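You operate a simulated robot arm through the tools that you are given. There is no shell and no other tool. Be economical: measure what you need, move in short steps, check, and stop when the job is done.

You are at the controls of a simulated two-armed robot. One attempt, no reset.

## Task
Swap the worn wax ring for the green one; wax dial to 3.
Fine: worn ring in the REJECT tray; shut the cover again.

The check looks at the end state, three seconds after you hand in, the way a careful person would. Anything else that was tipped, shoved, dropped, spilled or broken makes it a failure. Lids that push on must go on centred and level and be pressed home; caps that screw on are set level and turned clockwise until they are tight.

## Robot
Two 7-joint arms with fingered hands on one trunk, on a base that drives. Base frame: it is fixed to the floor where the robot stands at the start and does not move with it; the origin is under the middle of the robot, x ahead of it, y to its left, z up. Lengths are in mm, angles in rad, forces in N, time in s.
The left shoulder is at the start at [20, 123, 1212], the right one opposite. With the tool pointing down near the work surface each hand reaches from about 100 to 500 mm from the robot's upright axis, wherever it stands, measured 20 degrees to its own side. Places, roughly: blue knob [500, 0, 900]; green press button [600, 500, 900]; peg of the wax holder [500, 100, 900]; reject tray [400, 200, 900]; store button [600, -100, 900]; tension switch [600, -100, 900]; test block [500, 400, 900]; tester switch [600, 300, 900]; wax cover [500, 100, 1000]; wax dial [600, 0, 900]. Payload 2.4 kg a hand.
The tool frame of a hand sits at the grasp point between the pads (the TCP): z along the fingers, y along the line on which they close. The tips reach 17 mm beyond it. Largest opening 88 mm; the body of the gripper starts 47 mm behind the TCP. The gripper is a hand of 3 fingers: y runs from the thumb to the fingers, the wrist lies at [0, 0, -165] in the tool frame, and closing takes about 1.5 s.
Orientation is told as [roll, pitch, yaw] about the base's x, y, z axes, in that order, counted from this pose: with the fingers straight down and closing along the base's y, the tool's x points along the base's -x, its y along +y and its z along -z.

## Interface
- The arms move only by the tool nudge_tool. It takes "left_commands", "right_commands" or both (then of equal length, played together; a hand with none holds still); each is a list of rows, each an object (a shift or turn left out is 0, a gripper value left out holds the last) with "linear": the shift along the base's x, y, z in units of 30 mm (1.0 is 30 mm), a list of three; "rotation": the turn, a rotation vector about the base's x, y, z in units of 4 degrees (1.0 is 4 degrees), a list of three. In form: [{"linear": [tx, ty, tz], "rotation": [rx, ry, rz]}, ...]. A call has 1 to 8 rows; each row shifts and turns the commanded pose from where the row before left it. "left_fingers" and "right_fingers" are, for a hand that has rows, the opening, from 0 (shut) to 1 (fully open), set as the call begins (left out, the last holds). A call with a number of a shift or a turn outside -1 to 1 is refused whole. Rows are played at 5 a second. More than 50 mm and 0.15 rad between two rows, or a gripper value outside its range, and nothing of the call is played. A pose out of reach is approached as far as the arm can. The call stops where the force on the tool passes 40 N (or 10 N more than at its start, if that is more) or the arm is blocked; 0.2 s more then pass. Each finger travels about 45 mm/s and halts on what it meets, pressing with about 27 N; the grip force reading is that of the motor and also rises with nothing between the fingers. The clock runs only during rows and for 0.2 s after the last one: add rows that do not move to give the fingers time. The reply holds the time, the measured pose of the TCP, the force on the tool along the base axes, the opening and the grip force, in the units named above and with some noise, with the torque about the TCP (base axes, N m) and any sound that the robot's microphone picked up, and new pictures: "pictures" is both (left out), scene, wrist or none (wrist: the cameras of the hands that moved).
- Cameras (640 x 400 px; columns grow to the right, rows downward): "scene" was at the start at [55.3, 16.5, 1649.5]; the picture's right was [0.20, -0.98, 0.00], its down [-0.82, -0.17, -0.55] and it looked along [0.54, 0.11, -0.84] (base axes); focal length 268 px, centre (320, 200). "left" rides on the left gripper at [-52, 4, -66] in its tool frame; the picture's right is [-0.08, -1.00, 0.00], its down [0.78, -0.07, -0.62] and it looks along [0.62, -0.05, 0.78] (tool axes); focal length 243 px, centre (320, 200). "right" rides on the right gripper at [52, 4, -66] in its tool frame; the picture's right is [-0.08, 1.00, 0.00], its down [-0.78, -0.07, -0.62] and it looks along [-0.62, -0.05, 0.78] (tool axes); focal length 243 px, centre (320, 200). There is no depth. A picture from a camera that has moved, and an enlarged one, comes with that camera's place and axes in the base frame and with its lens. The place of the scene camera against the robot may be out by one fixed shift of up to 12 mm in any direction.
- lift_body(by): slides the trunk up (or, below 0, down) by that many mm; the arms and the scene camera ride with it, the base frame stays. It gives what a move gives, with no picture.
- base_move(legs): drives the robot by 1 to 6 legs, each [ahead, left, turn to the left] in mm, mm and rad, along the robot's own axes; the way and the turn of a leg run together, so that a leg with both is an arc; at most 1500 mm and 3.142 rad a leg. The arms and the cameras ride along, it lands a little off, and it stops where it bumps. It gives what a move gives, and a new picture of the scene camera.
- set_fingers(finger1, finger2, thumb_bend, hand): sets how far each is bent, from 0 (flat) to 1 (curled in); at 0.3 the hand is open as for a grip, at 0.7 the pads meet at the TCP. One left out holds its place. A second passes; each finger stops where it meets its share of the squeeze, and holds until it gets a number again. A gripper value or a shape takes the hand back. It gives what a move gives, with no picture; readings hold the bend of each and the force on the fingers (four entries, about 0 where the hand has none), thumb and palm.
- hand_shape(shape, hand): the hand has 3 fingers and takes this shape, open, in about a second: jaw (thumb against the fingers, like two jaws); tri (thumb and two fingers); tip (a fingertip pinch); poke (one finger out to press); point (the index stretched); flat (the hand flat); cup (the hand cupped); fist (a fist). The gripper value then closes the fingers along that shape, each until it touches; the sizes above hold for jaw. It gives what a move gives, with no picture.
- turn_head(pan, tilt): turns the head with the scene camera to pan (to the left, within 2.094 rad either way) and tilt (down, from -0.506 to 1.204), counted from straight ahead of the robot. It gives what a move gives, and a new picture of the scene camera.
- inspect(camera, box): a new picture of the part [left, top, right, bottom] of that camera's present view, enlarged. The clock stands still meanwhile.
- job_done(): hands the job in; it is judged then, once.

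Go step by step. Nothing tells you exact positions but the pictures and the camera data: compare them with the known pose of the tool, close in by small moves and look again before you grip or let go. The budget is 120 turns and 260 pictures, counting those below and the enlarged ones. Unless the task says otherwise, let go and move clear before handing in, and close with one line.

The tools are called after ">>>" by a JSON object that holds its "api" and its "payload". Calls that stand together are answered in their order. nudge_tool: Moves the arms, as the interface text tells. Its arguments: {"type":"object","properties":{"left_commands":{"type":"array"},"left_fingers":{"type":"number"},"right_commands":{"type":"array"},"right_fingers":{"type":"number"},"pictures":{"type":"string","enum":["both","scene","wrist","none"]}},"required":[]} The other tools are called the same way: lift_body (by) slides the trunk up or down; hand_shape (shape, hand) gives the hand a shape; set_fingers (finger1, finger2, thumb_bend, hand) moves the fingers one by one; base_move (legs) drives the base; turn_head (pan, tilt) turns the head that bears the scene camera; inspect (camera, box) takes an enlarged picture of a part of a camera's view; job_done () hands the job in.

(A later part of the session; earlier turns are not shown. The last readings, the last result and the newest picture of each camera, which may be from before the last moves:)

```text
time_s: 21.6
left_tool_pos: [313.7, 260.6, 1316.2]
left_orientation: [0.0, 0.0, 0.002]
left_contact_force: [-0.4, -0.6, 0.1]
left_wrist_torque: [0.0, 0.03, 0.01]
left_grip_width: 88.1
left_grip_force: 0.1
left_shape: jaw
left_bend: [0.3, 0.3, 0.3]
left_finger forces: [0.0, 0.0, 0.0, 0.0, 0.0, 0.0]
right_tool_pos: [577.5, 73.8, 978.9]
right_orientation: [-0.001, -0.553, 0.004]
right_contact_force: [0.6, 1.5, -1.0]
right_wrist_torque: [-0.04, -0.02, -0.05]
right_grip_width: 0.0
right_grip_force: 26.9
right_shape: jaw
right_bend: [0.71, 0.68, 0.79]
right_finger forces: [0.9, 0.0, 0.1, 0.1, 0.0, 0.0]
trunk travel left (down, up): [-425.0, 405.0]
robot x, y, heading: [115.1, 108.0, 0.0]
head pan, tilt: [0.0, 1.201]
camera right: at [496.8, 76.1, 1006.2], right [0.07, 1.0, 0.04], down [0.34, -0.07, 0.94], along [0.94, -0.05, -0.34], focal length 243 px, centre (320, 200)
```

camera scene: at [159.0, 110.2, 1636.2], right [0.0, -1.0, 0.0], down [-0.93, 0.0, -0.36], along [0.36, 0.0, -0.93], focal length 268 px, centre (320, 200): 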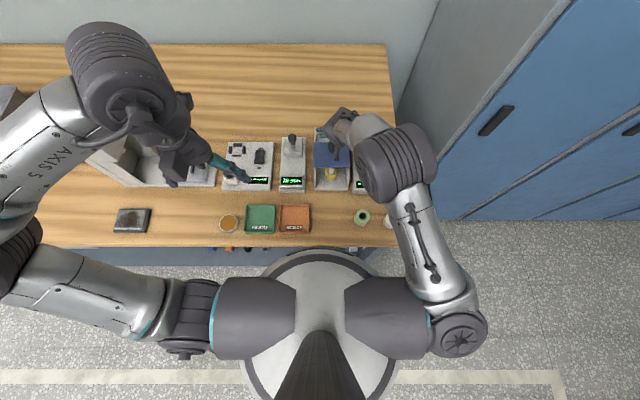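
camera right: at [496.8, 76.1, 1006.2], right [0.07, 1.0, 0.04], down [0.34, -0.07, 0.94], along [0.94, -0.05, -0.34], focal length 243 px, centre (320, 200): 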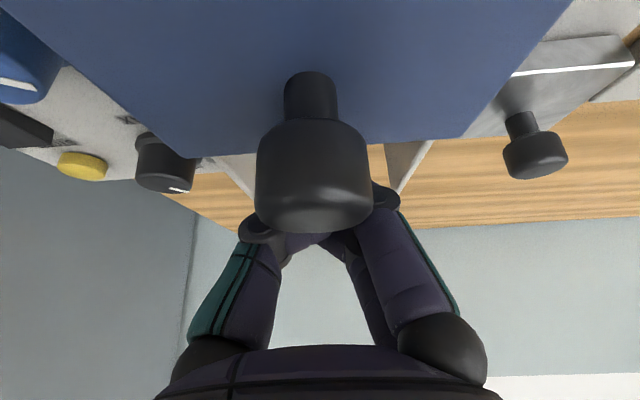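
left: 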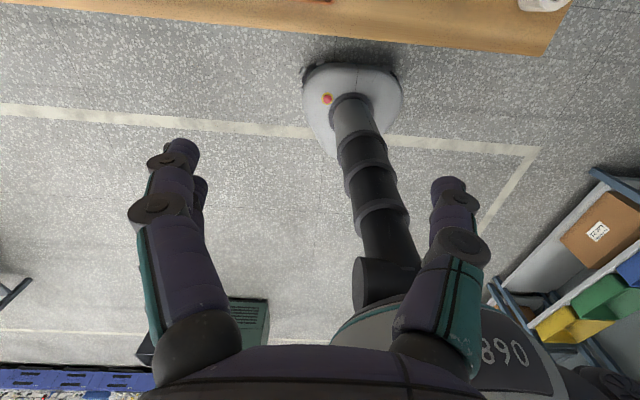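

The fingers closed behind the knob and the cover crept back. That is useful for closing later. To open, I push the knob from the front with closed fingers, so I go up, back and down first.

>>> {"api": "nudge_tool", "payload": {"right_commands": [{"linear": [0, 0, 1]}, {"linear": [0, 0, 1]}, {"linear": [-1, 0, 0]}, {"linear": [-1, 0, 0]}, {"linear": [-1, 0, 0]}, {"linear": [0, 0, -1]}, {"linear": [0, 0, -1]}]}}

>>> {"api": "inspect", "payload": {"camera": "scene", "box": [290, 110, 410, 210]}}

```text
time_s: 23.2
left_tool_pos: [313.1, 261.8, 1315.7]
left_orientation: [-0.001, 0.001, 0.001]
left_contact_force: [0.0, 0.1, 0.1]
left_wrist_torque: [-0.01, 0.01, 0.0]
left_grip_width: 87.8
left_grip_force: 0.1
left_shape: jaw
left_bend: [0.3, 0.3, 0.3]
left_finger forces: [0.0, 0.1, 0.0, 0.0, 0.0, 0.0]
right_tool_pos: [486.6, 72.8, 977.0]
right_orientation: [0.002, -0.555, 0.005]
right_contact_force: [0.3, 0.9, 0.3]
right_wrist_torque: [0.0, 0.01, 0.03]
right_grip_width: 0.1
right_grip_force: 27.0
right_shape: jaw
right_bend: [0.71, 0.68, 0.79]
right_finger forces: [0.0, 0.0, 0.0, 0.1, 0.0, 0.0]
trunk travel left (down, up): [-425.0, 405.0]
robot x, y, heading: [112.8, 107.5, 0.002]
head pan, tilt: [0.0, 1.201]
camera scene: at [158.2, 110.4, 1636.2], right [0.0, -1.0, 0.0], down [-0.93, 0.0, -0.36], along [0.36, 0.0, -0.93], focal length 268 px, centre (320, 200)
camera right: at [405.9, 75.6, 1005.2], right [0.07, 1.0, 0.05], down [0.34, -0.07, 0.94], along [0.94, -0.05, -0.34], focal length 243 px, centre (320, 200)
```

scene: 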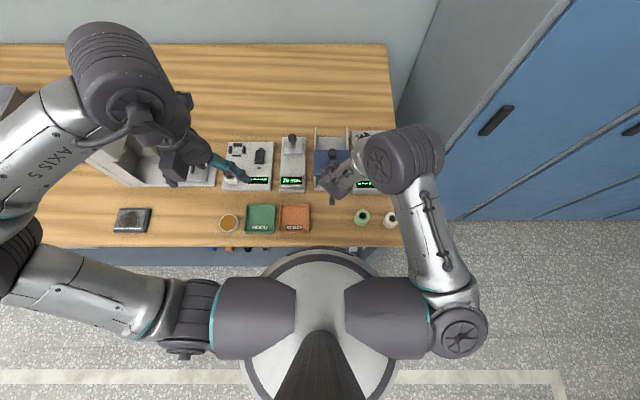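
right: 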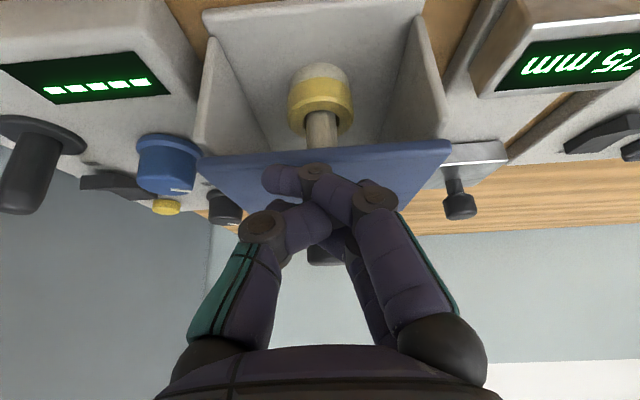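

```text
4.00 times, centred on (350, 160) of scene
camera zoom: at [158.2, 110.4, 1636.2], right [0.0, -1.0, 0.0], down [-0.93, 0.0, -0.36], along [0.36, 0.0, -0.93], focal length 1074 px, centre (200, 360)
```

zoom: 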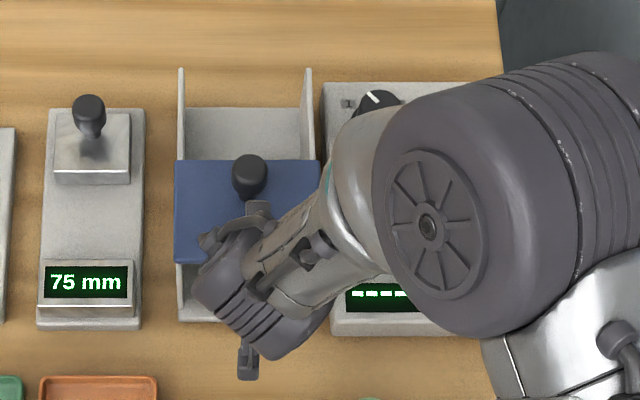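

>>> {"api": "nudge_tool", "payload": {"right_commands": [{"linear": [0.8, 0, 0]}, {"linear": [0.8, 0, 0]}, {"linear": [0.6, 0, 0]}, {"linear": [0.6, 0, 0]}, {"linear": [0.6, 0, 0]}]}}

>>> {"api": "inspect", "payload": {"camera": "scene", "box": [290, 110, 410, 210]}}

```text
time_s: 24.4
left_tool_pos: [314.6, 260.9, 1316.1]
left_orientation: [-0.001, 0.0, 0.001]
left_contact_force: [-0.4, -0.3, 0.1]
left_wrist_torque: [-0.01, 0.01, 0.01]
left_grip_width: 87.9
left_grip_force: 0.2
left_shape: jaw
left_bend: [0.3, 0.3, 0.3]
left_finger forces: [0.1, 0.0, 0.0, 0.0, 0.0, 0.1]
right_tool_pos: [588.3, 72.6, 977.8]
right_orientation: [0.001, -0.555, 0.002]
right_contact_force: [0.2, -0.4, -0.1]
right_wrist_torque: [0.01, 0.02, -0.02]
right_grip_width: 0.1
right_grip_force: 26.7
right_shape: jaw
right_bend: [0.71, 0.68, 0.79]
right_finger forces: [0.0, 0.0, 0.0, 0.0, 0.0, 0.0]
trunk travel left (down, up): [-425.0, 405.0]
robot x, y, heading: [110.7, 109.7, 0.006]
head pan, tilt: [0.0, 1.201]
camera scene: at [158.7, 110.0, 1636.2], right [0.0, -1.0, 0.0], down [-0.93, 0.0, -0.36], along [0.36, 0.0, -0.93], focal length 268 px, centre (320, 200)
camera right: at [508.7, 75.5, 1005.7], right [0.07, 1.0, 0.05], down [0.34, -0.07, 0.94], along [0.94, -0.05, -0.34], focal length 243 px, centre (320, 200)
```

scene: 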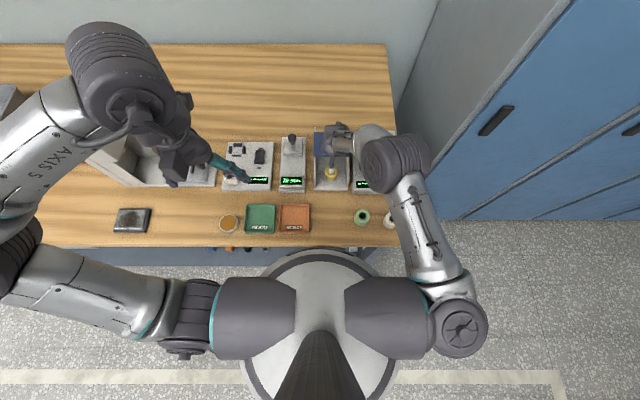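
right: 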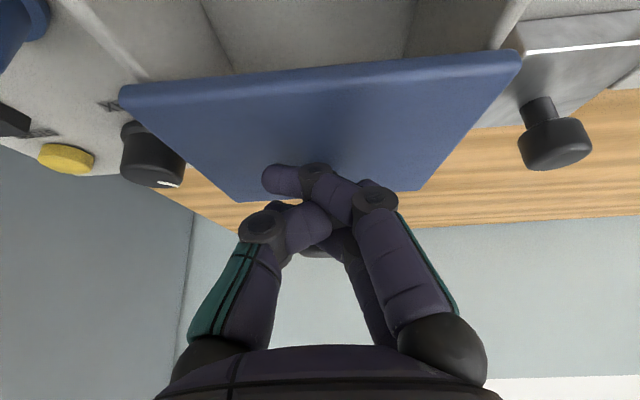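

```text
4.00 times, centred on (350, 160) of scene
camera zoom: at [158.7, 110.0, 1636.2], right [0.0, -1.0, 0.0], down [-0.93, 0.0, -0.36], along [0.36, 0.0, -0.93], focal length 1074 px, centre (200, 360)
```

zoom: 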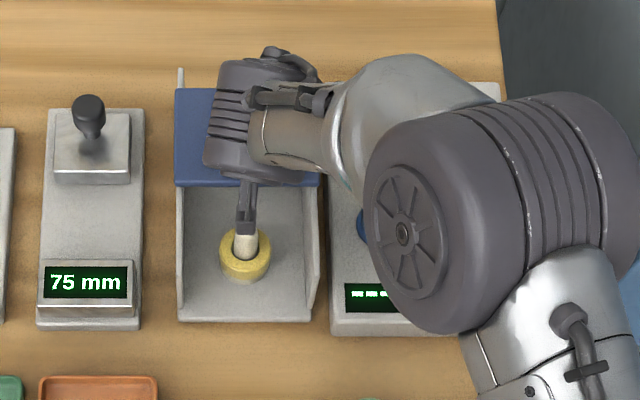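

The cover is nearly fully open. I push 12 mm more, then back off and up.

>>> {"api": "nudge_tool", "payload": {"right_commands": [{"linear": [0.4, 0, 0]}, {"linear": [-0.6, 0, 0.3]}, {"linear": [-1, 0, 1]}, {"linear": [-1, 0, 1]}, {"linear": [-1, 0, 1]}, {"linear": [-1, -1, 0]}, {"linear": [-1, -1, 0]}]}}

>>> {"api": "inspect", "payload": {"camera": "scene", "box": [290, 110, 410, 240]}}

>>> {"api": "inspect", "payload": {"camera": "right", "box": [160, 0, 560, 250]}}

```text
time_s: 26.0
left_tool_pos: [315.0, 259.9, 1316.1]
left_orientation: [0.002, 0.0, 0.002]
left_contact_force: [0.6, -0.2, 1.1]
left_wrist_torque: [0.02, -0.02, -0.02]
left_grip_width: 87.9
left_grip_force: 0.0
left_shape: jaw
left_bend: [0.3, 0.3, 0.3]
left_finger forces: [0.0, 0.0, 0.1, 0.0, 0.0, 0.0]
right_tool_pos: [428.7, 14.8, 1076.5]
right_orientation: [0.001, -0.553, 0.002]
right_contact_force: [-0.5, -1.1, -0.3]
right_wrist_torque: [0.01, -0.02, -0.01]
right_grip_width: 0.0
right_grip_force: 26.9
right_shape: jaw
right_bend: [0.71, 0.68, 0.79]
right_finger forces: [0.1, 0.1, 0.0, 0.1, 0.0, 0.1]
trunk travel left (down, up): [-425.0, 405.0]
robot x, y, heading: [112.4, 106.8, -0.001]
head pan, tilt: [0.0, 1.201]
camera scene: at [158.1, 108.6, 1636.2], right [0.0, -1.0, 0.0], down [-0.93, 0.0, -0.36], along [0.36, 0.0, -0.93], focal length 268 px, centre (320, 200)
camera right: at [349.9, 17.0, 1104.7], right [0.07, 1.0, 0.05], down [0.34, -0.07, 0.94], along [0.94, -0.05, -0.34], focal length 243 px, centre (320, 200)
```

scene: 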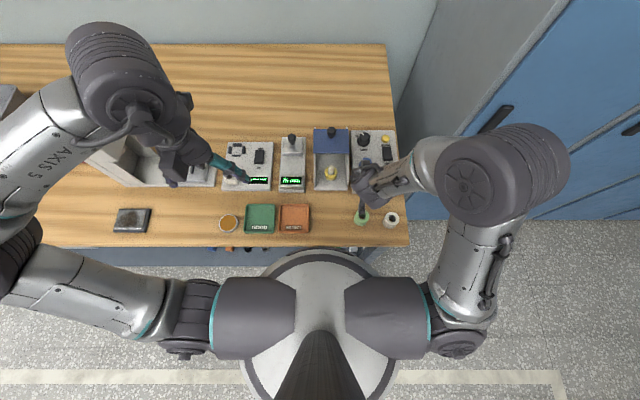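
right: 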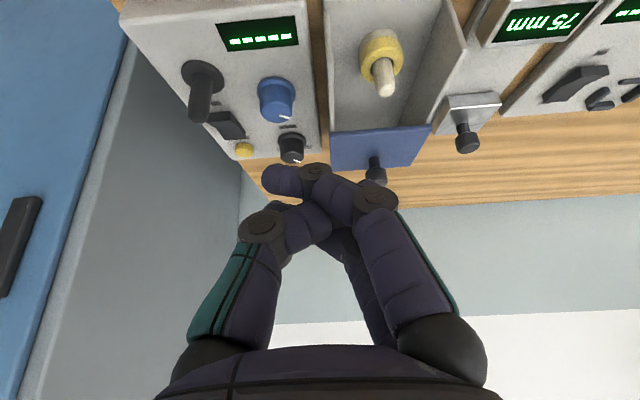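

```text
3.08 times, centred on (350, 175) of scene
camera zoom: at [158.1, 108.6, 1636.2], right [0.0, -1.0, 0.0], down [-0.93, 0.0, -0.36], along [0.36, 0.0, -0.93], focal length 826 px, centre (228, 277)
```

zoom: 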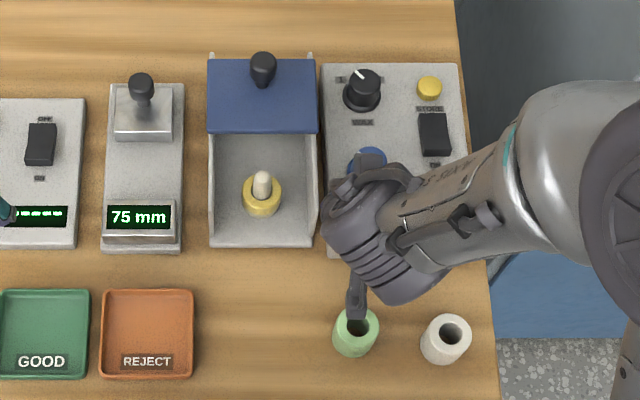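

```text
1.60 times, centred on (360, 125) of right
camera zoom: at [349.9, 17.0, 1104.7], right [0.07, 1.0, 0.05], down [0.34, -0.07, 0.94], along [0.94, -0.05, -0.34], focal length 388 px, centre (256, 320)
```

zoom: 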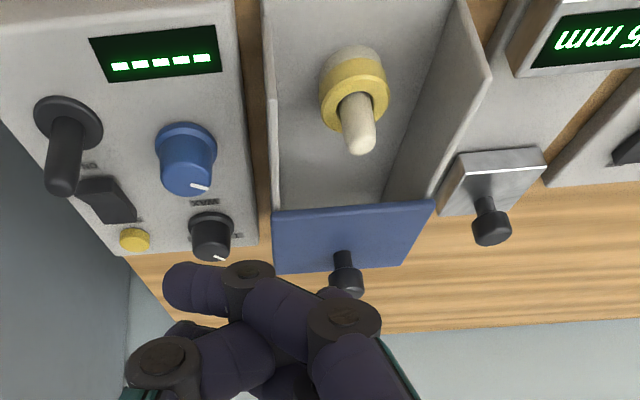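

The cover is open, with the peg tip at about (544,76,919) and the worn ring's top at about z≈882. I untilt the hand mostly, open it partway, and hover above the peg for a precise look.

>>> {"api": "nudge_tool", "payload": {"right_commands": [{"linear": [0.5, 0.5, 0], "rotation": [0, 1, 0]}, {"linear": [0.6, 0.5, 0], "rotation": [0, 1, 0]}, {"linear": [0.7, 0.5, 0], "rotation": [0, 1, 0]}, {"linear": [0.7, 0.5, 0], "rotation": [0, 1, 0]}, {"linear": [0.7, 0.05, -0.4], "rotation": [0, 1, 0]}, {"linear": [0, 0, -0.8]}], "right_fingers": 0.7}}

>>> {"api": "inspect", "payload": {"camera": "right", "box": [200, 0, 440, 160]}}

```text
time_s: 27.4
left_tool_pos: [313.1, 260.4, 1315.1]
left_orientation: [-0.002, -0.002, 0.003]
left_contact_force: [0.2, 0.4, 0.4]
left_wrist_torque: [-0.01, -0.01, 0.01]
left_grip_width: 87.9
left_grip_force: 0.0
left_shape: jaw
left_bend: [0.3, 0.3, 0.3]
left_finger forces: [0.1, 0.1, 0.1, 0.1, 0.1, 0.0]
right_tool_pos: [528.3, 76.3, 1042.2]
right_orientation: [0.002, -0.205, 0.002]
right_contact_force: [0.1, 0.1, -0.4]
right_wrist_torque: [0.01, -0.02, 0.0]
right_grip_width: 61.2
right_grip_force: 0.1
right_shape: jaw
right_bend: [0.67, 0.67, 0.64]
right_finger forces: [0.0, 0.2, 0.0, 0.0, 0.1, 0.1]
trunk travel left (down, up): [-425.0, 405.0]
robot x, y, heading: [116.0, 110.4, -0.001]
head pan, tilt: [0.0, 1.201]
camera scene: at [158.3, 110.4, 1636.2], right [0.0, -1.0, 0.0], down [-0.93, 0.0, -0.36], along [0.36, 0.0, -0.93], focal length 268 px, centre (320, 200)
camera right: at [463.2, 78.5, 1094.9], right [0.08, 1.0, 0.02], down [0.64, -0.07, 0.77], along [0.77, -0.05, -0.64], focal length 243 px, centre (320, 200)
```

scene: 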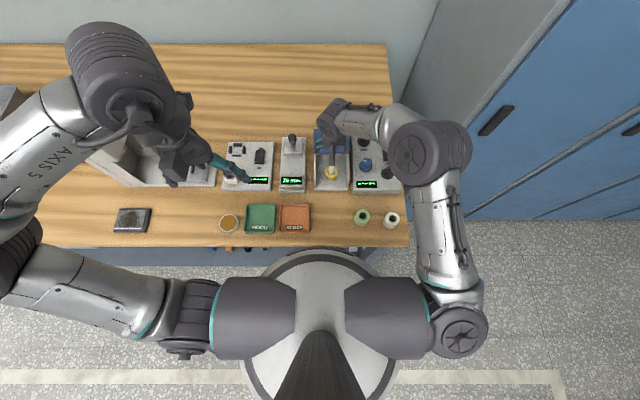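
right: 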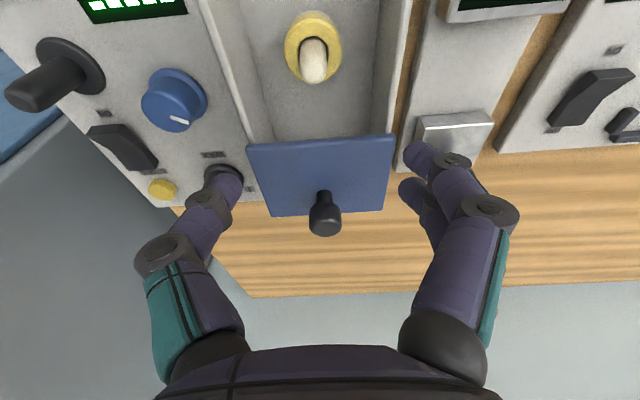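

```text
2.50 times, centred on (320, 80) of right
camera zoom: at [463.2, 78.5, 1094.9], right [0.08, 1.0, 0.02], down [0.64, -0.07, 0.77], along [0.77, -0.05, -0.64], focal length 606 px, centre (320, 500)
```

zoom: 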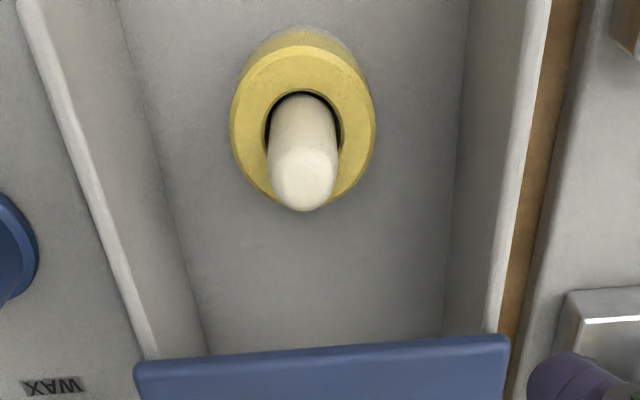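

Ring centre refines to (531,72.5) with top z≈895. I descend partway and check.

>>> {"api": "nudge_tool", "payload": {"right_commands": [{"linear": [0.1, -0.12, -1]}, {"linear": [0, 0, -1]}, {"linear": [0, 0, -1]}]}}

>>> {"api": "inspect", "payload": {"camera": "scene", "box": [290, 110, 410, 210]}}

```text
time_s: 28.2
left_tool_pos: [314.7, 261.4, 1315.9]
left_orientation: [0.0, 0.001, 0.002]
left_contact_force: [0.2, -0.5, -0.3]
left_wrist_torque: [0.02, 0.0, -0.04]
left_grip_width: 88.0
left_grip_force: 0.0
left_shape: jaw
left_bend: [0.3, 0.3, 0.3]
left_finger forces: [0.1, 0.0, 0.1, 0.1, 0.0, 0.0]
right_tool_pos: [531.1, 73.2, 951.4]
right_orientation: [0.002, -0.203, 0.003]
right_contact_force: [0.0, 1.0, -0.3]
right_wrist_torque: [0.04, 0.0, 0.0]
right_grip_width: 61.5
right_grip_force: 0.0
right_shape: jaw
right_bend: [0.67, 0.67, 0.64]
right_finger forces: [0.0, 0.0, 0.0, 0.0, 0.0, 0.1]
trunk travel left (down, up): [-425.0, 405.0]
robot x, y, heading: [116.1, 106.8, 0.001]
head pan, tilt: [0.0, 1.201]
camera scene: at [158.7, 110.4, 1636.2], right [0.0, -1.0, 0.0], down [-0.93, 0.0, -0.36], along [0.36, 0.0, -0.93], focal length 268 px, centre (320, 200)
camera right: at [466.7, 76.0, 1004.2], right [0.08, 1.0, 0.02], down [0.64, -0.07, 0.77], along [0.77, -0.05, -0.64], focal length 243 px, centre (320, 200)
```

scene: 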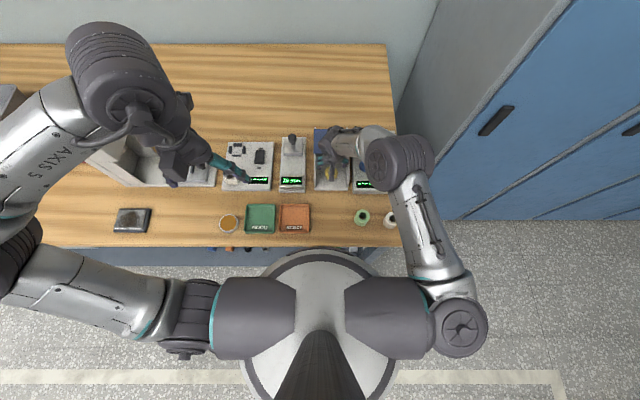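
right: 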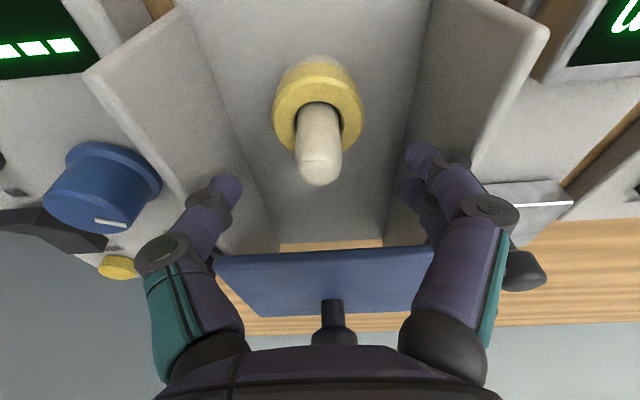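

```text
4.00 times, centred on (350, 160) of scene
camera zoom: at [158.7, 110.4, 1636.2], right [0.0, -1.0, 0.0], down [-0.93, 0.0, -0.36], along [0.36, 0.0, -0.93], focal length 1074 px, centre (200, 360)
```

zoom: 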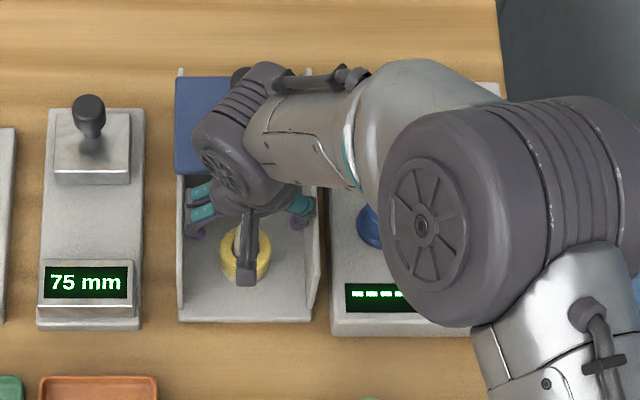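

Alignment is good, peg at (532,72). I descend to z≈895 and close.

>>> {"api": "nudge_tool", "payload": {"right_commands": [{"linear": [0, 0, -0.7]}, {"linear": [0, 0, -0.6]}, {"linear": [0.03, 0, -0.6]}], "pictures": "wrist"}}

>>> {"api": "nudge_tool", "payload": {"right_commands": [{}, {}, {}, {}, {}, {}], "right_fingers": 0.3, "pictures": "wrist"}}

```text
time_s: 29.0
left_tool_pos: [311.9, 261.3, 1316.6]
left_orientation: [-0.001, 0.001, 0.003]
left_contact_force: [0.4, 0.1, 0.4]
left_wrist_torque: [0.02, 0.02, 0.02]
left_grip_width: 87.9
left_grip_force: 0.0
left_shape: jaw
left_bend: [0.3, 0.3, 0.3]
left_finger forces: [0.1, 0.0, 0.1, 0.0, 0.0, 0.0]
right_tool_pos: [532.5, 73.4, 905.6]
right_orientation: [0.002, -0.212, 0.003]
right_contact_force: [-12.0, -0.6, 21.7]
right_wrist_torque: [0.5, 0.2, 0.26]
right_grip_width: 59.9
right_grip_force: 0.0
right_shape: jaw
right_bend: [0.72, 0.67, 0.64]
right_finger forces: [24.4, 0.0, 0.0, 0.1, 8.7, 0.1]
trunk travel left (down, up): [-425.0, 405.0]
robot x, y, heading: [116.3, 110.6, 0.004]
head pan, tilt: [0.0, 1.201]
stopped in row 3 (right hand): the force on the tool passed its limit at 67 N (the readings are from after the stop); the commanded pose is now the measured one
camera right: at [467.1, 76.0, 958.3], right [0.08, 1.0, 0.02], down [0.63, -0.07, 0.77], along [0.77, -0.05, -0.64], focal length 243 px, centre (320, 200)
```

right: 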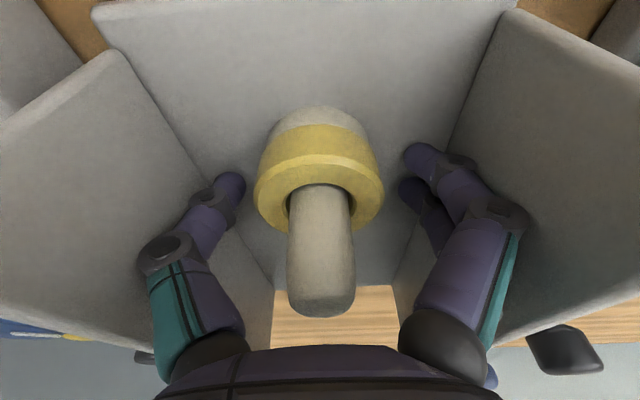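

```text
time_s: 30.4
left_tool_pos: [313.9, 263.5, 1315.7]
left_orientation: [0.001, 0.0, 0.003]
left_contact_force: [-0.5, 0.5, -0.7]
left_wrist_torque: [0.04, 0.03, 0.02]
left_grip_width: 88.0
left_grip_force: 0.1
left_shape: jaw
left_bend: [0.3, 0.3, 0.3]
left_finger forces: [0.0, 0.0, 0.1, 0.0, 0.0, 0.1]
right_tool_pos: [535.7, 74.5, 905.8]
right_orientation: [0.005, -0.215, 0.003]
right_contact_force: [11.6, 7.8, 23.9]
right_wrist_torque: [0.33, -0.08, 0.09]
right_grip_width: 25.1
right_grip_force: 27.5
right_shape: jaw
right_bend: [0.78, 0.69, 0.73]
right_finger forces: [22.2, 19.1, 0.0, 0.0, 26.0, 0.0]
trunk travel left (down, up): [-425.0, 405.0]
robot x, y, heading: [116.8, 108.5, 0.002]
head pan, tilt: [0.0, 1.201]
camera right: at [469.1, 76.7, 957.5], right [0.08, 1.0, 0.02], down [0.63, -0.07, 0.77], along [0.77, -0.05, -0.63], focal length 243 px, centre (320, 200)
```

right: 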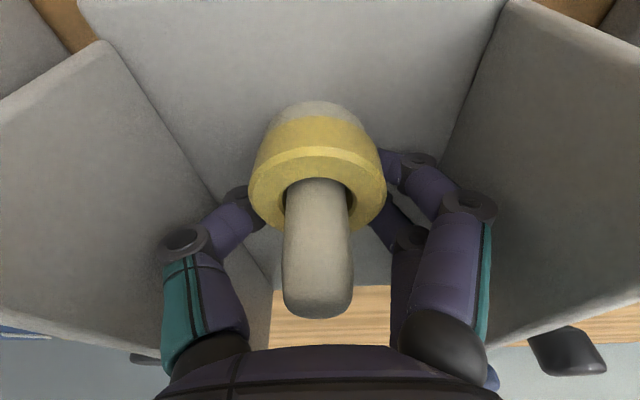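

The tips met the base plate, and the ring is now held (forces on all three fingers). I lift slowly and check.

>>> {"api": "nudge_tool", "payload": {"right_commands": [{"linear": [0, 0, 0.3]}, {"linear": [0, 0, 0.4]}], "pictures": "wrist"}}

```text
time_s: 31.0
left_tool_pos: [319.6, 262.0, 1315.0]
left_orientation: [0.0, 0.003, 0.003]
left_contact_force: [-0.3, -1.2, -0.5]
left_wrist_torque: [-0.01, 0.02, -0.01]
left_grip_width: 87.8
left_grip_force: 0.1
left_shape: jaw
left_bend: [0.3, 0.3, 0.3]
left_finger forces: [0.0, 0.0, 0.1, 0.0, 0.0, 0.0]
right_tool_pos: [537.9, 72.1, 923.2]
right_orientation: [0.002, -0.209, 0.003]
right_contact_force: [23.9, 0.8, -9.2]
right_wrist_torque: [-0.04, -0.08, -0.07]
right_grip_width: 15.5
right_grip_force: 27.5
right_shape: jaw
right_bend: [0.76, 0.71, 0.75]
right_finger forces: [10.0, 18.3, 0.0, 0.0, 20.8, 0.1]
trunk travel left (down, up): [-425.0, 405.0]
robot x, y, heading: [118.8, 108.4, -0.003]
head pan, tilt: [0.0, 1.201]
camera right: at [471.8, 74.5, 976.2], right [0.08, 1.0, 0.02], down [0.64, -0.07, 0.77], along [0.77, -0.05, -0.64], focal length 243 px, centre (320, 200)
```

right: 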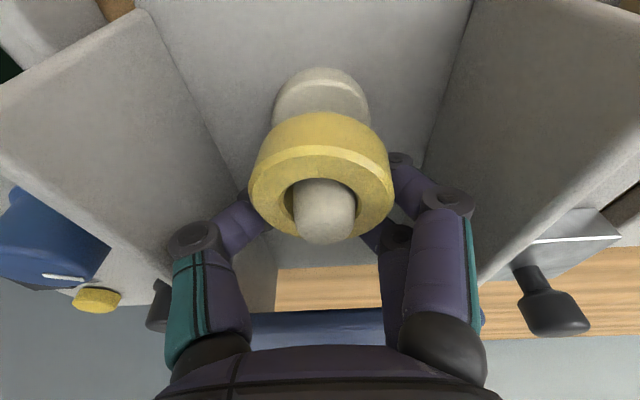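

The fingers hold it behind its centre, so it could squirt out. I release it onto the peg, shift 9 mm toward me and re-grip.

>>> {"api": "nudge_tool", "payload": {"right_commands": [{}, {}, {}, {}], "right_fingers": 0.7, "pictures": "none"}}

>>> {"api": "nudge_tool", "payload": {"right_commands": [{"linear": [-0.35, 0, 0]}, {"linear": [0, 0, -0.3]}], "pictures": "wrist"}}

```text
time_s: 32.0
left_tool_pos: [315.0, 262.5, 1316.3]
left_orientation: [0.0, 0.001, 0.0]
left_contact_force: [-0.7, 0.1, 0.2]
left_wrist_torque: [-0.01, -0.01, 0.02]
left_grip_width: 87.8
left_grip_force: 0.0
left_shape: jaw
left_bend: [0.3, 0.3, 0.3]
left_finger forces: [0.0, 0.1, 0.1, 0.1, 0.1, 0.0]
right_tool_pos: [532.7, 73.1, 924.9]
right_orientation: [0.005, -0.21, 0.005]
right_contact_force: [-1.4, 4.1, -0.5]
right_wrist_torque: [-0.07, -0.04, -0.1]
right_grip_width: 61.3
right_grip_force: 0.1
right_shape: jaw
right_bend: [0.67, 0.67, 0.64]
right_finger forces: [0.0, 0.0, 0.0, 0.1, 3.6, 0.0]
trunk travel left (down, up): [-425.0, 405.0]
robot x, y, heading: [116.9, 107.1, 0.0]
head pan, tilt: [0.0, 1.201]
```

```text
time_s: 32.6
left_tool_pos: [315.3, 262.0, 1315.3]
left_orientation: [0.0, 0.002, 0.002]
left_contact_force: [0.5, -0.2, -0.5]
left_wrist_torque: [0.03, -0.03, -0.02]
left_grip_width: 88.1
left_grip_force: 0.1
left_shape: jaw
left_bend: [0.3, 0.3, 0.3]
left_finger forces: [0.1, 0.0, 0.0, 0.1, 0.0, 0.0]
right_tool_pos: [522.7, 74.4, 916.3]
right_orientation: [0.004, -0.211, 0.004]
right_contact_force: [-1.1, 2.8, 1.5]
right_wrist_torque: [-0.16, 0.0, -0.05]
right_grip_width: 61.2
right_grip_force: 0.2
right_shape: jaw
right_bend: [0.67, 0.67, 0.64]
right_finger forces: [0.0, 0.0, 0.0, 0.1, 3.5, 0.0]
trunk travel left (down, up): [-425.0, 405.0]
robot x, y, heading: [115.0, 104.0, 0.004]
head pan, tilt: [0.0, 1.201]
camera right: at [457.4, 76.4, 968.9], right [0.08, 1.0, 0.02], down [0.63, -0.07, 0.77], along [0.77, -0.05, -0.64], focal length 243 px, centre (320, 200)
```

right: 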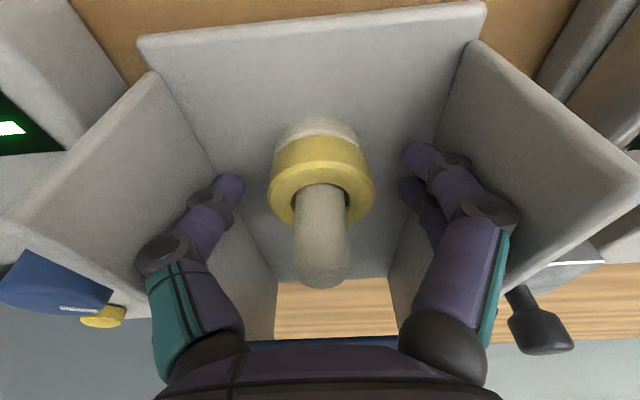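

>>> {"api": "nudge_tool", "payload": {"right_commands": [{"linear": [0.1, 0.03, -0.3]}], "pictures": "none"}}

>>> {"api": "nudge_tool", "payload": {"right_commands": [{}, {}, {}, {}, {}, {}], "right_fingers": 0.3, "pictures": "wrist"}}

```text
time_s: 33.0
left_tool_pos: [314.8, 261.0, 1316.5]
left_orientation: [0.001, 0.001, 0.002]
left_contact_force: [0.5, 0.4, -0.2]
left_wrist_torque: [0.0, 0.01, 0.01]
left_grip_width: 88.1
left_grip_force: 0.1
left_shape: jaw
left_bend: [0.3, 0.3, 0.3]
left_finger forces: [0.0, 0.0, 0.0, 0.1, 0.1, 0.0]
right_tool_pos: [526.7, 72.7, 907.1]
right_orientation: [0.004, -0.21, 0.003]
right_contact_force: [0.0, -0.4, 3.1]
right_wrist_torque: [0.07, 0.04, 0.0]
right_grip_width: 60.9
right_grip_force: 0.1
right_shape: jaw
right_bend: [0.69, 0.67, 0.64]
right_finger forces: [4.5, 0.0, 0.0, 0.0, 1.4, 0.0]
trunk travel left (down, up): [-425.0, 405.0]
robot x, y, heading: [113.4, 109.5, -0.0]
head pan, tilt: [0.0, 1.201]
```

```text
time_s: 34.4
left_tool_pos: [315.1, 261.6, 1315.7]
left_orientation: [0.001, 0.0, 0.002]
left_contact_force: [0.1, 0.8, 0.5]
left_wrist_torque: [0.0, -0.03, -0.02]
left_grip_width: 88.1
left_grip_force: 0.0
left_shape: jaw
left_bend: [0.3, 0.3, 0.3]
left_finger forces: [0.1, 0.0, 0.0, 0.0, 0.0, 0.0]
right_tool_pos: [527.5, 74.8, 907.0]
right_orientation: [0.003, -0.211, 0.004]
right_contact_force: [4.8, 4.7, 3.9]
right_wrist_torque: [0.13, -0.13, 0.04]
right_grip_width: 28.5
right_grip_force: 27.2
right_shape: jaw
right_bend: [0.75, 0.71, 0.72]
right_finger forces: [12.4, 17.2, 0.1, 0.0, 24.0, 0.0]
trunk travel left (down, up): [-425.0, 405.0]
robot x, y, heading: [114.3, 109.9, 0.001]
head pan, tilt: [0.0, 1.201]
camera right: at [461.2, 77.6, 959.3], right [0.08, 1.0, 0.02], down [0.63, -0.07, 0.77], along [0.77, -0.05, -0.64], focal length 243 px, centre (320, 200)
```

right: 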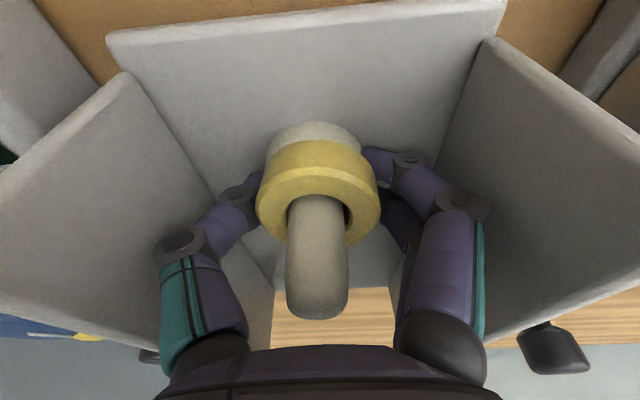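

Still slightly behind centre. I re-grip another 8 mm back.

>>> {"api": "nudge_tool", "payload": {"right_commands": [{}, {}, {}], "right_fingers": 0.7, "pictures": "none"}}

>>> {"api": "nudge_tool", "payload": {"right_commands": [{"linear": [-0.3, -0.02, 0]}], "pictures": "none"}}

>>> {"api": "nudge_tool", "payload": {"right_commands": [{}, {}, {}, {}, {}, {}], "right_fingers": 0.3, "pictures": "wrist"}}

```text
time_s: 35.2
left_tool_pos: [314.0, 261.2, 1316.1]
left_orientation: [0.0, -0.001, 0.002]
left_contact_force: [-0.2, 0.2, -0.1]
left_wrist_torque: [0.0, 0.03, -0.01]
left_grip_width: 87.6
left_grip_force: 0.0
left_shape: jaw
left_bend: [0.3, 0.3, 0.3]
left_finger forces: [0.1, 0.0, 0.0, 0.0, 0.0, 0.0]
right_tool_pos: [525.7, 74.3, 905.8]
right_orientation: [0.004, -0.21, 0.004]
right_contact_force: [-0.6, -1.6, 6.8]
right_wrist_torque: [0.15, 0.09, 0.04]
right_grip_width: 56.8
right_grip_force: 0.0
right_shape: jaw
right_bend: [0.74, 0.67, 0.64]
right_finger forces: [7.4, 0.0, 0.0, 0.0, 1.5, 0.0]
trunk travel left (down, up): [-425.0, 405.0]
robot x, y, heading: [113.1, 107.2, -0.002]
head pan, tilt: [0.0, 1.201]
```

```text
time_s: 35.6
left_tool_pos: [314.6, 261.0, 1316.1]
left_orientation: [-0.001, 0.0, 0.003]
left_contact_force: [-0.6, 0.6, -1.1]
left_wrist_torque: [0.03, -0.01, 0.01]
left_grip_width: 87.7
left_grip_force: 0.0
left_shape: jaw
left_bend: [0.3, 0.3, 0.3]
left_finger forces: [0.1, 0.1, 0.0, 0.0, 0.0, 0.0]
right_tool_pos: [518.3, 74.1, 906.7]
right_orientation: [0.004, -0.213, 0.003]
right_contact_force: [2.4, -0.1, 7.3]
right_wrist_torque: [0.17, 0.03, -0.03]
right_grip_width: 59.5
right_grip_force: 0.1
right_shape: jaw
right_bend: [0.71, 0.67, 0.64]
right_finger forces: [7.4, 0.1, 0.0, 0.0, 2.0, 0.0]
trunk travel left (down, up): [-425.0, 405.0]
robot x, y, heading: [113.0, 107.4, 0.005]
head pan, tilt: [0.0, 1.201]
```

```text
time_s: 37.0
left_tool_pos: [313.0, 261.9, 1316.7]
left_orientation: [-0.001, -0.002, 0.002]
left_contact_force: [-0.4, 0.3, -0.6]
left_wrist_torque: [-0.01, 0.03, 0.0]
left_grip_width: 88.0
left_grip_force: 0.0
left_shape: jaw
left_bend: [0.3, 0.3, 0.3]
left_finger forces: [0.0, 0.0, 0.1, 0.1, 0.0, 0.0]
right_tool_pos: [516.2, 74.8, 906.3]
right_orientation: [0.004, -0.21, 0.005]
right_contact_force: [-12.5, 3.9, -1.2]
right_wrist_torque: [0.15, 0.14, 0.06]
right_grip_width: 26.4
right_grip_force: 27.1
right_shape: jaw
right_bend: [0.76, 0.71, 0.72]
right_finger forces: [12.8, 16.8, 0.0, 0.1, 22.0, 0.1]
trunk travel left (down, up): [-425.0, 405.0]
robot x, y, heading: [117.7, 106.0, 0.008]
head pan, tilt: [0.0, 1.201]
camera right: at [449.4, 76.8, 959.1], right [0.08, 1.0, 0.02], down [0.64, -0.07, 0.77], along [0.77, -0.05, -0.64], focal length 243 px, centre (320, 200)
```

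right: 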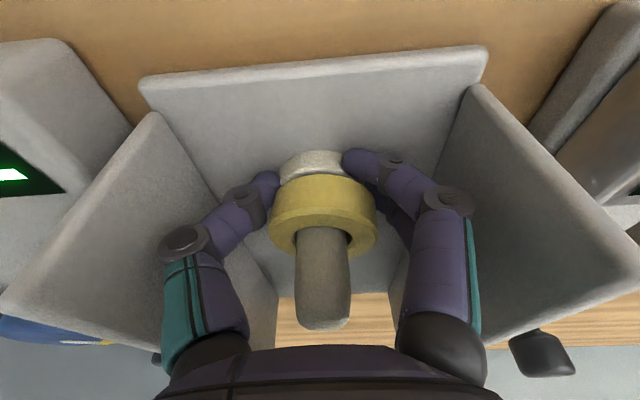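

The balance point is between the two tries, about x=524. I re-grip there.

>>> {"api": "nudge_tool", "payload": {"right_commands": [{}, {}, {}], "right_fingers": 0.7, "pictures": "none"}}

>>> {"api": "nudge_tool", "payload": {"right_commands": [{"linear": [0.22, -0.02, 0.07]}], "pictures": "none"}}

>>> {"api": "nudge_tool", "payload": {"right_commands": [{}, {}, {}, {}, {}, {}], "right_fingers": 0.3, "pictures": "none"}}

>>> {"api": "nudge_tool", "payload": {"right_commands": [{"linear": [0, 0, 0.3]}, {"linear": [0, 0, 0.3]}], "pictures": "wrist"}}

```text
time_s: 37.8
left_tool_pos: [314.6, 260.2, 1314.4]
left_orientation: [-0.001, 0.001, 0.003]
left_contact_force: [-0.1, -0.2, -0.2]
left_wrist_torque: [0.0, 0.01, 0.0]
left_grip_width: 87.9
left_grip_force: 0.1
left_shape: jaw
left_bend: [0.3, 0.3, 0.3]
left_finger forces: [0.1, 0.1, 0.0, 0.0, 0.0, 0.1]
right_tool_pos: [518.2, 74.4, 907.9]
right_orientation: [0.002, -0.212, 0.003]
right_contact_force: [2.6, 1.3, 6.6]
right_wrist_torque: [0.04, 0.0, -0.03]
right_grip_width: 60.1
right_grip_force: 0.0
right_shape: jaw
right_bend: [0.71, 0.67, 0.64]
right_finger forces: [5.2, 0.0, 0.0, 0.0, 2.5, 0.0]
trunk travel left (down, up): [-425.0, 405.0]
robot x, y, heading: [117.9, 108.5, 0.004]
head pan, tilt: [0.0, 1.201]
```

```text
time_s: 38.2
left_tool_pos: [314.6, 261.8, 1314.7]
left_orientation: [0.002, 0.001, 0.002]
left_contact_force: [0.5, 0.1, 0.2]
left_wrist_torque: [-0.02, 0.01, 0.0]
left_grip_width: 87.6
left_grip_force: 0.0
left_shape: jaw
left_bend: [0.3, 0.3, 0.3]
left_finger forces: [0.1, 0.0, 0.1, 0.1, 0.0, 0.1]
right_tool_pos: [522.1, 73.0, 908.7]
right_orientation: [0.004, -0.209, 0.004]
right_contact_force: [-1.7, 3.1, -0.5]
right_wrist_torque: [-0.08, -0.03, -0.1]
right_grip_width: 61.6
right_grip_force: 0.0
right_shape: jaw
right_bend: [0.67, 0.67, 0.64]
right_finger forces: [0.0, 0.1, 0.0, 0.1, 3.3, 0.0]
trunk travel left (down, up): [-425.0, 405.0]
robot x, y, heading: [114.2, 107.9, -0.001]
head pan, tilt: [0.0, 1.201]
```

```text
time_s: 39.6
left_tool_pos: [313.6, 261.0, 1315.5]
left_orientation: [0.001, -0.002, 0.002]
left_contact_force: [-0.6, -0.5, -0.2]
left_wrist_torque: [0.0, 0.02, 0.02]
left_grip_width: 87.8
left_grip_force: 0.1
left_shape: jaw
left_bend: [0.3, 0.3, 0.3]
left_finger forces: [0.1, 0.1, 0.0, 0.0, 0.0, 0.0]
right_tool_pos: [522.7, 73.6, 907.8]
right_orientation: [0.004, -0.209, 0.003]
right_contact_force: [-5.7, -2.2, -2.5]
right_wrist_torque: [0.01, 0.09, -0.05]
right_grip_width: 30.7
right_grip_force: 27.3
right_shape: jaw
right_bend: [0.74, 0.73, 0.71]
right_finger forces: [12.8, 12.5, 0.0, 0.1, 24.8, 0.0]
trunk travel left (down, up): [-425.0, 405.0]
robot x, y, heading: [118.5, 104.7, 0.0]
head pan, tilt: [0.0, 1.201]
```

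```text
time_s: 40.2
left_tool_pos: [313.7, 260.7, 1316.3]
left_orientation: [0.003, 0.001, 0.002]
left_contact_force: [0.3, 0.0, 0.5]
left_wrist_torque: [0.03, 0.0, 0.01]
left_grip_width: 87.8
left_grip_force: 0.0
left_shape: jaw
left_bend: [0.3, 0.3, 0.3]
left_finger forces: [0.1, 0.1, 0.1, 0.0, 0.1, 0.0]
right_tool_pos: [522.9, 71.6, 926.0]
right_orientation: [0.001, -0.207, 0.004]
right_contact_force: [-11.8, -7.4, -20.8]
right_wrist_torque: [0.1, 0.19, 0.0]
right_grip_width: 19.8
right_grip_force: 26.6
right_shape: jaw
right_bend: [0.75, 0.75, 0.76]
right_finger forces: [11.3, 7.9, 0.1, 0.0, 23.7, 0.0]
trunk travel left (down, up): [-425.0, 405.0]
robot x, y, heading: [118.0, 107.7, 0.0]
head pan, tilt: [0.0, 1.201]
camera right: at [457.6, 73.4, 978.4], right [0.08, 1.0, 0.02], down [0.64, -0.07, 0.77], along [0.77, -0.05, -0.64], focal length 243 px, centre (320, 200)
```

right: 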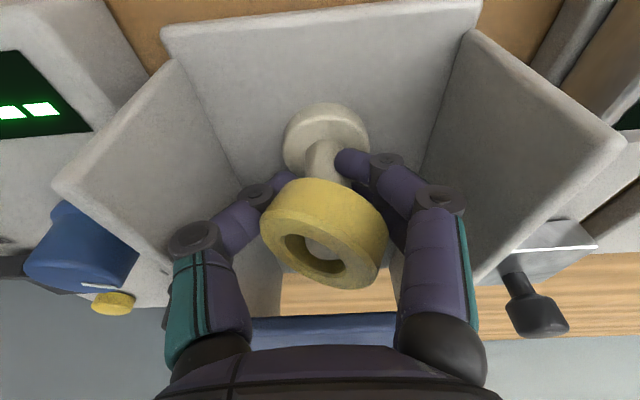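

The ring came up tilted, because the two-jaw pinch is poor on a short cylinder. I release it onto the peg, raise, and switch to the three-point "tri" shape.

>>> {"api": "nudge_tool", "payload": {"right_commands": [{}, {}, {}, {}], "right_fingers": 0.7, "pictures": "none"}}

>>> {"api": "nudge_tool", "payload": {"right_commands": [{"linear": [0, 0.03, 1]}, {"linear": [0, 0, 1]}, {"linear": [0, 0, 1]}], "pictures": "none"}}

>>> {"api": "hand_shape", "payload": {"hand": "right", "shape": "tri"}}

>>> {"api": "nudge_tool", "payload": {"right_commands": [{}, {}, {}], "right_fingers": 0.7}}

```text
time_s: 41.2
left_tool_pos: [314.9, 261.2, 1315.7]
left_orientation: [0.0, 0.0, 0.002]
left_contact_force: [0.4, 0.7, 0.5]
left_wrist_torque: [0.02, 0.02, 0.01]
left_grip_width: 87.7
left_grip_force: 0.0
left_shape: jaw
left_bend: [0.3, 0.3, 0.3]
left_finger forces: [0.1, 0.0, 0.0, 0.0, 0.1, 0.1]
right_tool_pos: [525.0, 74.2, 927.6]
right_orientation: [0.003, -0.21, 0.005]
right_contact_force: [1.3, 2.6, 2.6]
right_wrist_torque: [-0.14, 0.04, 0.06]
right_grip_width: 61.5
right_grip_force: 0.1
right_shape: jaw
right_bend: [0.67, 0.67, 0.64]
right_finger forces: [0.1, 0.0, 0.0, 0.1, 3.8, 0.0]
trunk travel left (down, up): [-425.0, 405.0]
robot x, y, heading: [116.0, 103.8, -0.004]
head pan, tilt: [0.0, 1.201]
```

```text
time_s: 42.0
left_tool_pos: [315.0, 260.4, 1316.4]
left_orientation: [0.0, 0.0, 0.001]
left_contact_force: [0.0, -0.4, 0.3]
left_wrist_torque: [0.02, -0.02, 0.01]
left_grip_width: 88.0
left_grip_force: 0.2
left_shape: jaw
left_bend: [0.3, 0.3, 0.3]
left_finger forces: [0.0, 0.0, 0.0, 0.1, 0.0, 0.1]
right_tool_pos: [526.5, 73.4, 1018.4]
right_orientation: [0.003, -0.211, 0.001]
right_contact_force: [-0.4, 0.2, 1.0]
right_wrist_torque: [0.0, 0.0, -0.05]
right_grip_width: 61.4
right_grip_force: 0.1
right_shape: jaw
right_bend: [0.67, 0.67, 0.64]
right_finger forces: [0.0, 0.1, 0.0, 0.0, 0.0, 0.0]
trunk travel left (down, up): [-425.0, 405.0]
robot x, y, heading: [117.2, 107.1, 0.002]
head pan, tilt: [0.0, 1.201]
```

```text
time_s: 42.9
left_tool_pos: [314.3, 261.0, 1317.8]
left_orientation: [-0.002, 0.001, 0.002]
left_contact_force: [-0.3, -0.5, 0.6]
left_wrist_torque: [0.02, -0.03, -0.01]
left_grip_width: 87.7
left_grip_force: 0.1
left_shape: jaw
left_bend: [0.3, 0.3, 0.3]
left_finger forces: [0.0, 0.1, 0.0, 0.0, 0.0, 0.1]
right_tool_pos: [526.4, 74.0, 1016.8]
right_orientation: [0.004, -0.208, 0.003]
right_contact_force: [0.5, 0.1, -0.8]
right_wrist_torque: [0.01, 0.0, 0.01]
right_grip_width: 87.7
right_grip_force: 0.1
right_shape: tri
right_bend: [0.3, 0.3, 0.3]
right_finger forces: [0.1, 0.0, 0.0, 0.0, 0.1, 0.0]
trunk travel left (down, up): [-425.0, 405.0]
robot x, y, heading: [113.8, 104.6, 0.004]
head pan, tilt: [0.0, 1.201]
```

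```text
time_s: 43.7
left_tool_pos: [314.7, 261.6, 1315.1]
left_orientation: [0.0, 0.001, 0.002]
left_contact_force: [0.3, -0.6, 0.8]
left_wrist_torque: [0.05, 0.0, 0.04]
left_grip_width: 87.4
left_grip_force: 0.1
left_shape: jaw
left_bend: [0.3, 0.3, 0.3]
left_finger forces: [0.0, 0.0, 0.0, 0.0, 0.0, 0.0]
right_tool_pos: [524.9, 73.0, 1017.4]
right_orientation: [0.005, -0.21, 0.003]
right_contact_force: [0.6, 0.7, -0.3]
right_wrist_torque: [-0.03, 0.0, -0.01]
right_grip_width: 61.8
right_grip_force: 0.0
right_shape: tri
right_bend: [0.67, 0.67, 0.64]
right_finger forces: [0.1, 0.0, 0.0, 0.0, 0.0, 0.0]
trunk travel left (down, up): [-425.0, 405.0]
robot x, y, heading: [118.7, 107.1, 0.0]
head pan, tilt: [0.0, 1.201]
camera scene: at [158.5, 110.3, 1636.2], right [0.0, -1.0, 0.0], down [-0.93, 0.0, -0.36], along [0.36, 0.0, -0.93], focal length 268 px, centre (320, 200)
camera right: at [460.0, 76.1, 1069.8], right [0.08, 1.0, 0.02], down [0.63, -0.07, 0.77], along [0.77, -0.05, -0.64], focal length 243 px, centre (320, 200)
```

scene: 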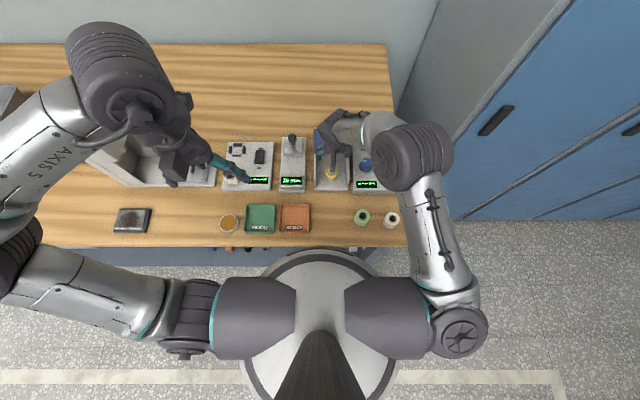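
right: 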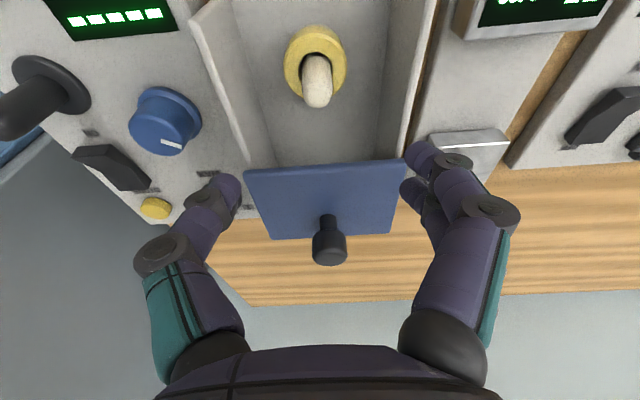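

Tri looks like jaw here. I straighten the hand to vertical and grip higher on the ring, centred at x≈531.

>>> {"api": "nudge_tool", "payload": {"right_commands": [{"linear": [0.1, 0, 0], "rotation": [0, 1, 0]}, {"linear": [0.1, 0, 0], "rotation": [0, 1, 0]}, {"linear": [0, 0, 0], "rotation": [0, 1, 0]}, {"linear": [0, 0.03, -0.9]}, {"linear": [0, 0, -0.9]}, {"linear": [0, 0, -0.8]}, {"linear": [0, 0, -0.8]}], "pictures": "wrist"}}

```text
time_s: 45.3
left_tool_pos: [313.3, 260.7, 1315.9]
left_orientation: [0.002, 0.001, 0.003]
left_contact_force: [-0.5, 0.9, -0.3]
left_wrist_torque: [0.0, -0.04, 0.03]
left_grip_width: 87.8
left_grip_force: 0.1
left_shape: jaw
left_bend: [0.3, 0.3, 0.3]
left_finger forces: [0.0, 0.1, 0.1, 0.0, 0.1, 0.0]
right_tool_pos: [529.5, 74.0, 914.5]
right_orientation: [0.003, -0.002, 0.003]
right_contact_force: [0.2, -1.4, 0.4]
right_wrist_torque: [0.04, 0.02, 0.04]
right_grip_width: 61.2
right_grip_force: 0.0
right_shape: tri
right_bend: [0.68, 0.68, 0.64]
right_finger forces: [1.0, 1.1, 0.0, 0.0, 0.0, 0.1]
trunk travel left (down, up): [-425.0, 405.0]
robot x, y, heading: [117.4, 108.8, -0.003]
head pan, tilt: [0.0, 1.201]
camera right: at [476.3, 77.3, 980.3], right [0.08, 1.0, 0.0], down [0.78, -0.07, 0.62], along [0.62, -0.05, -0.78], focal length 243 px, centre (320, 200)
```

right: 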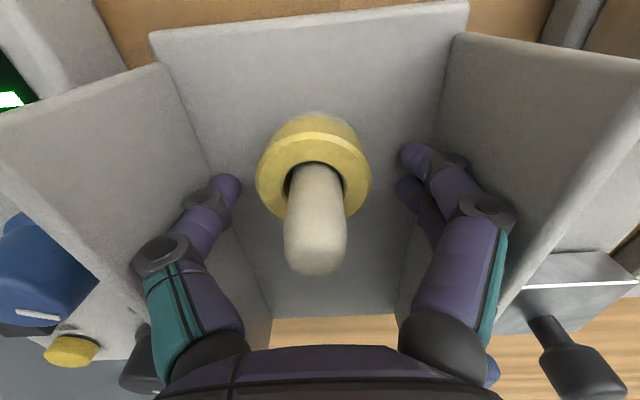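

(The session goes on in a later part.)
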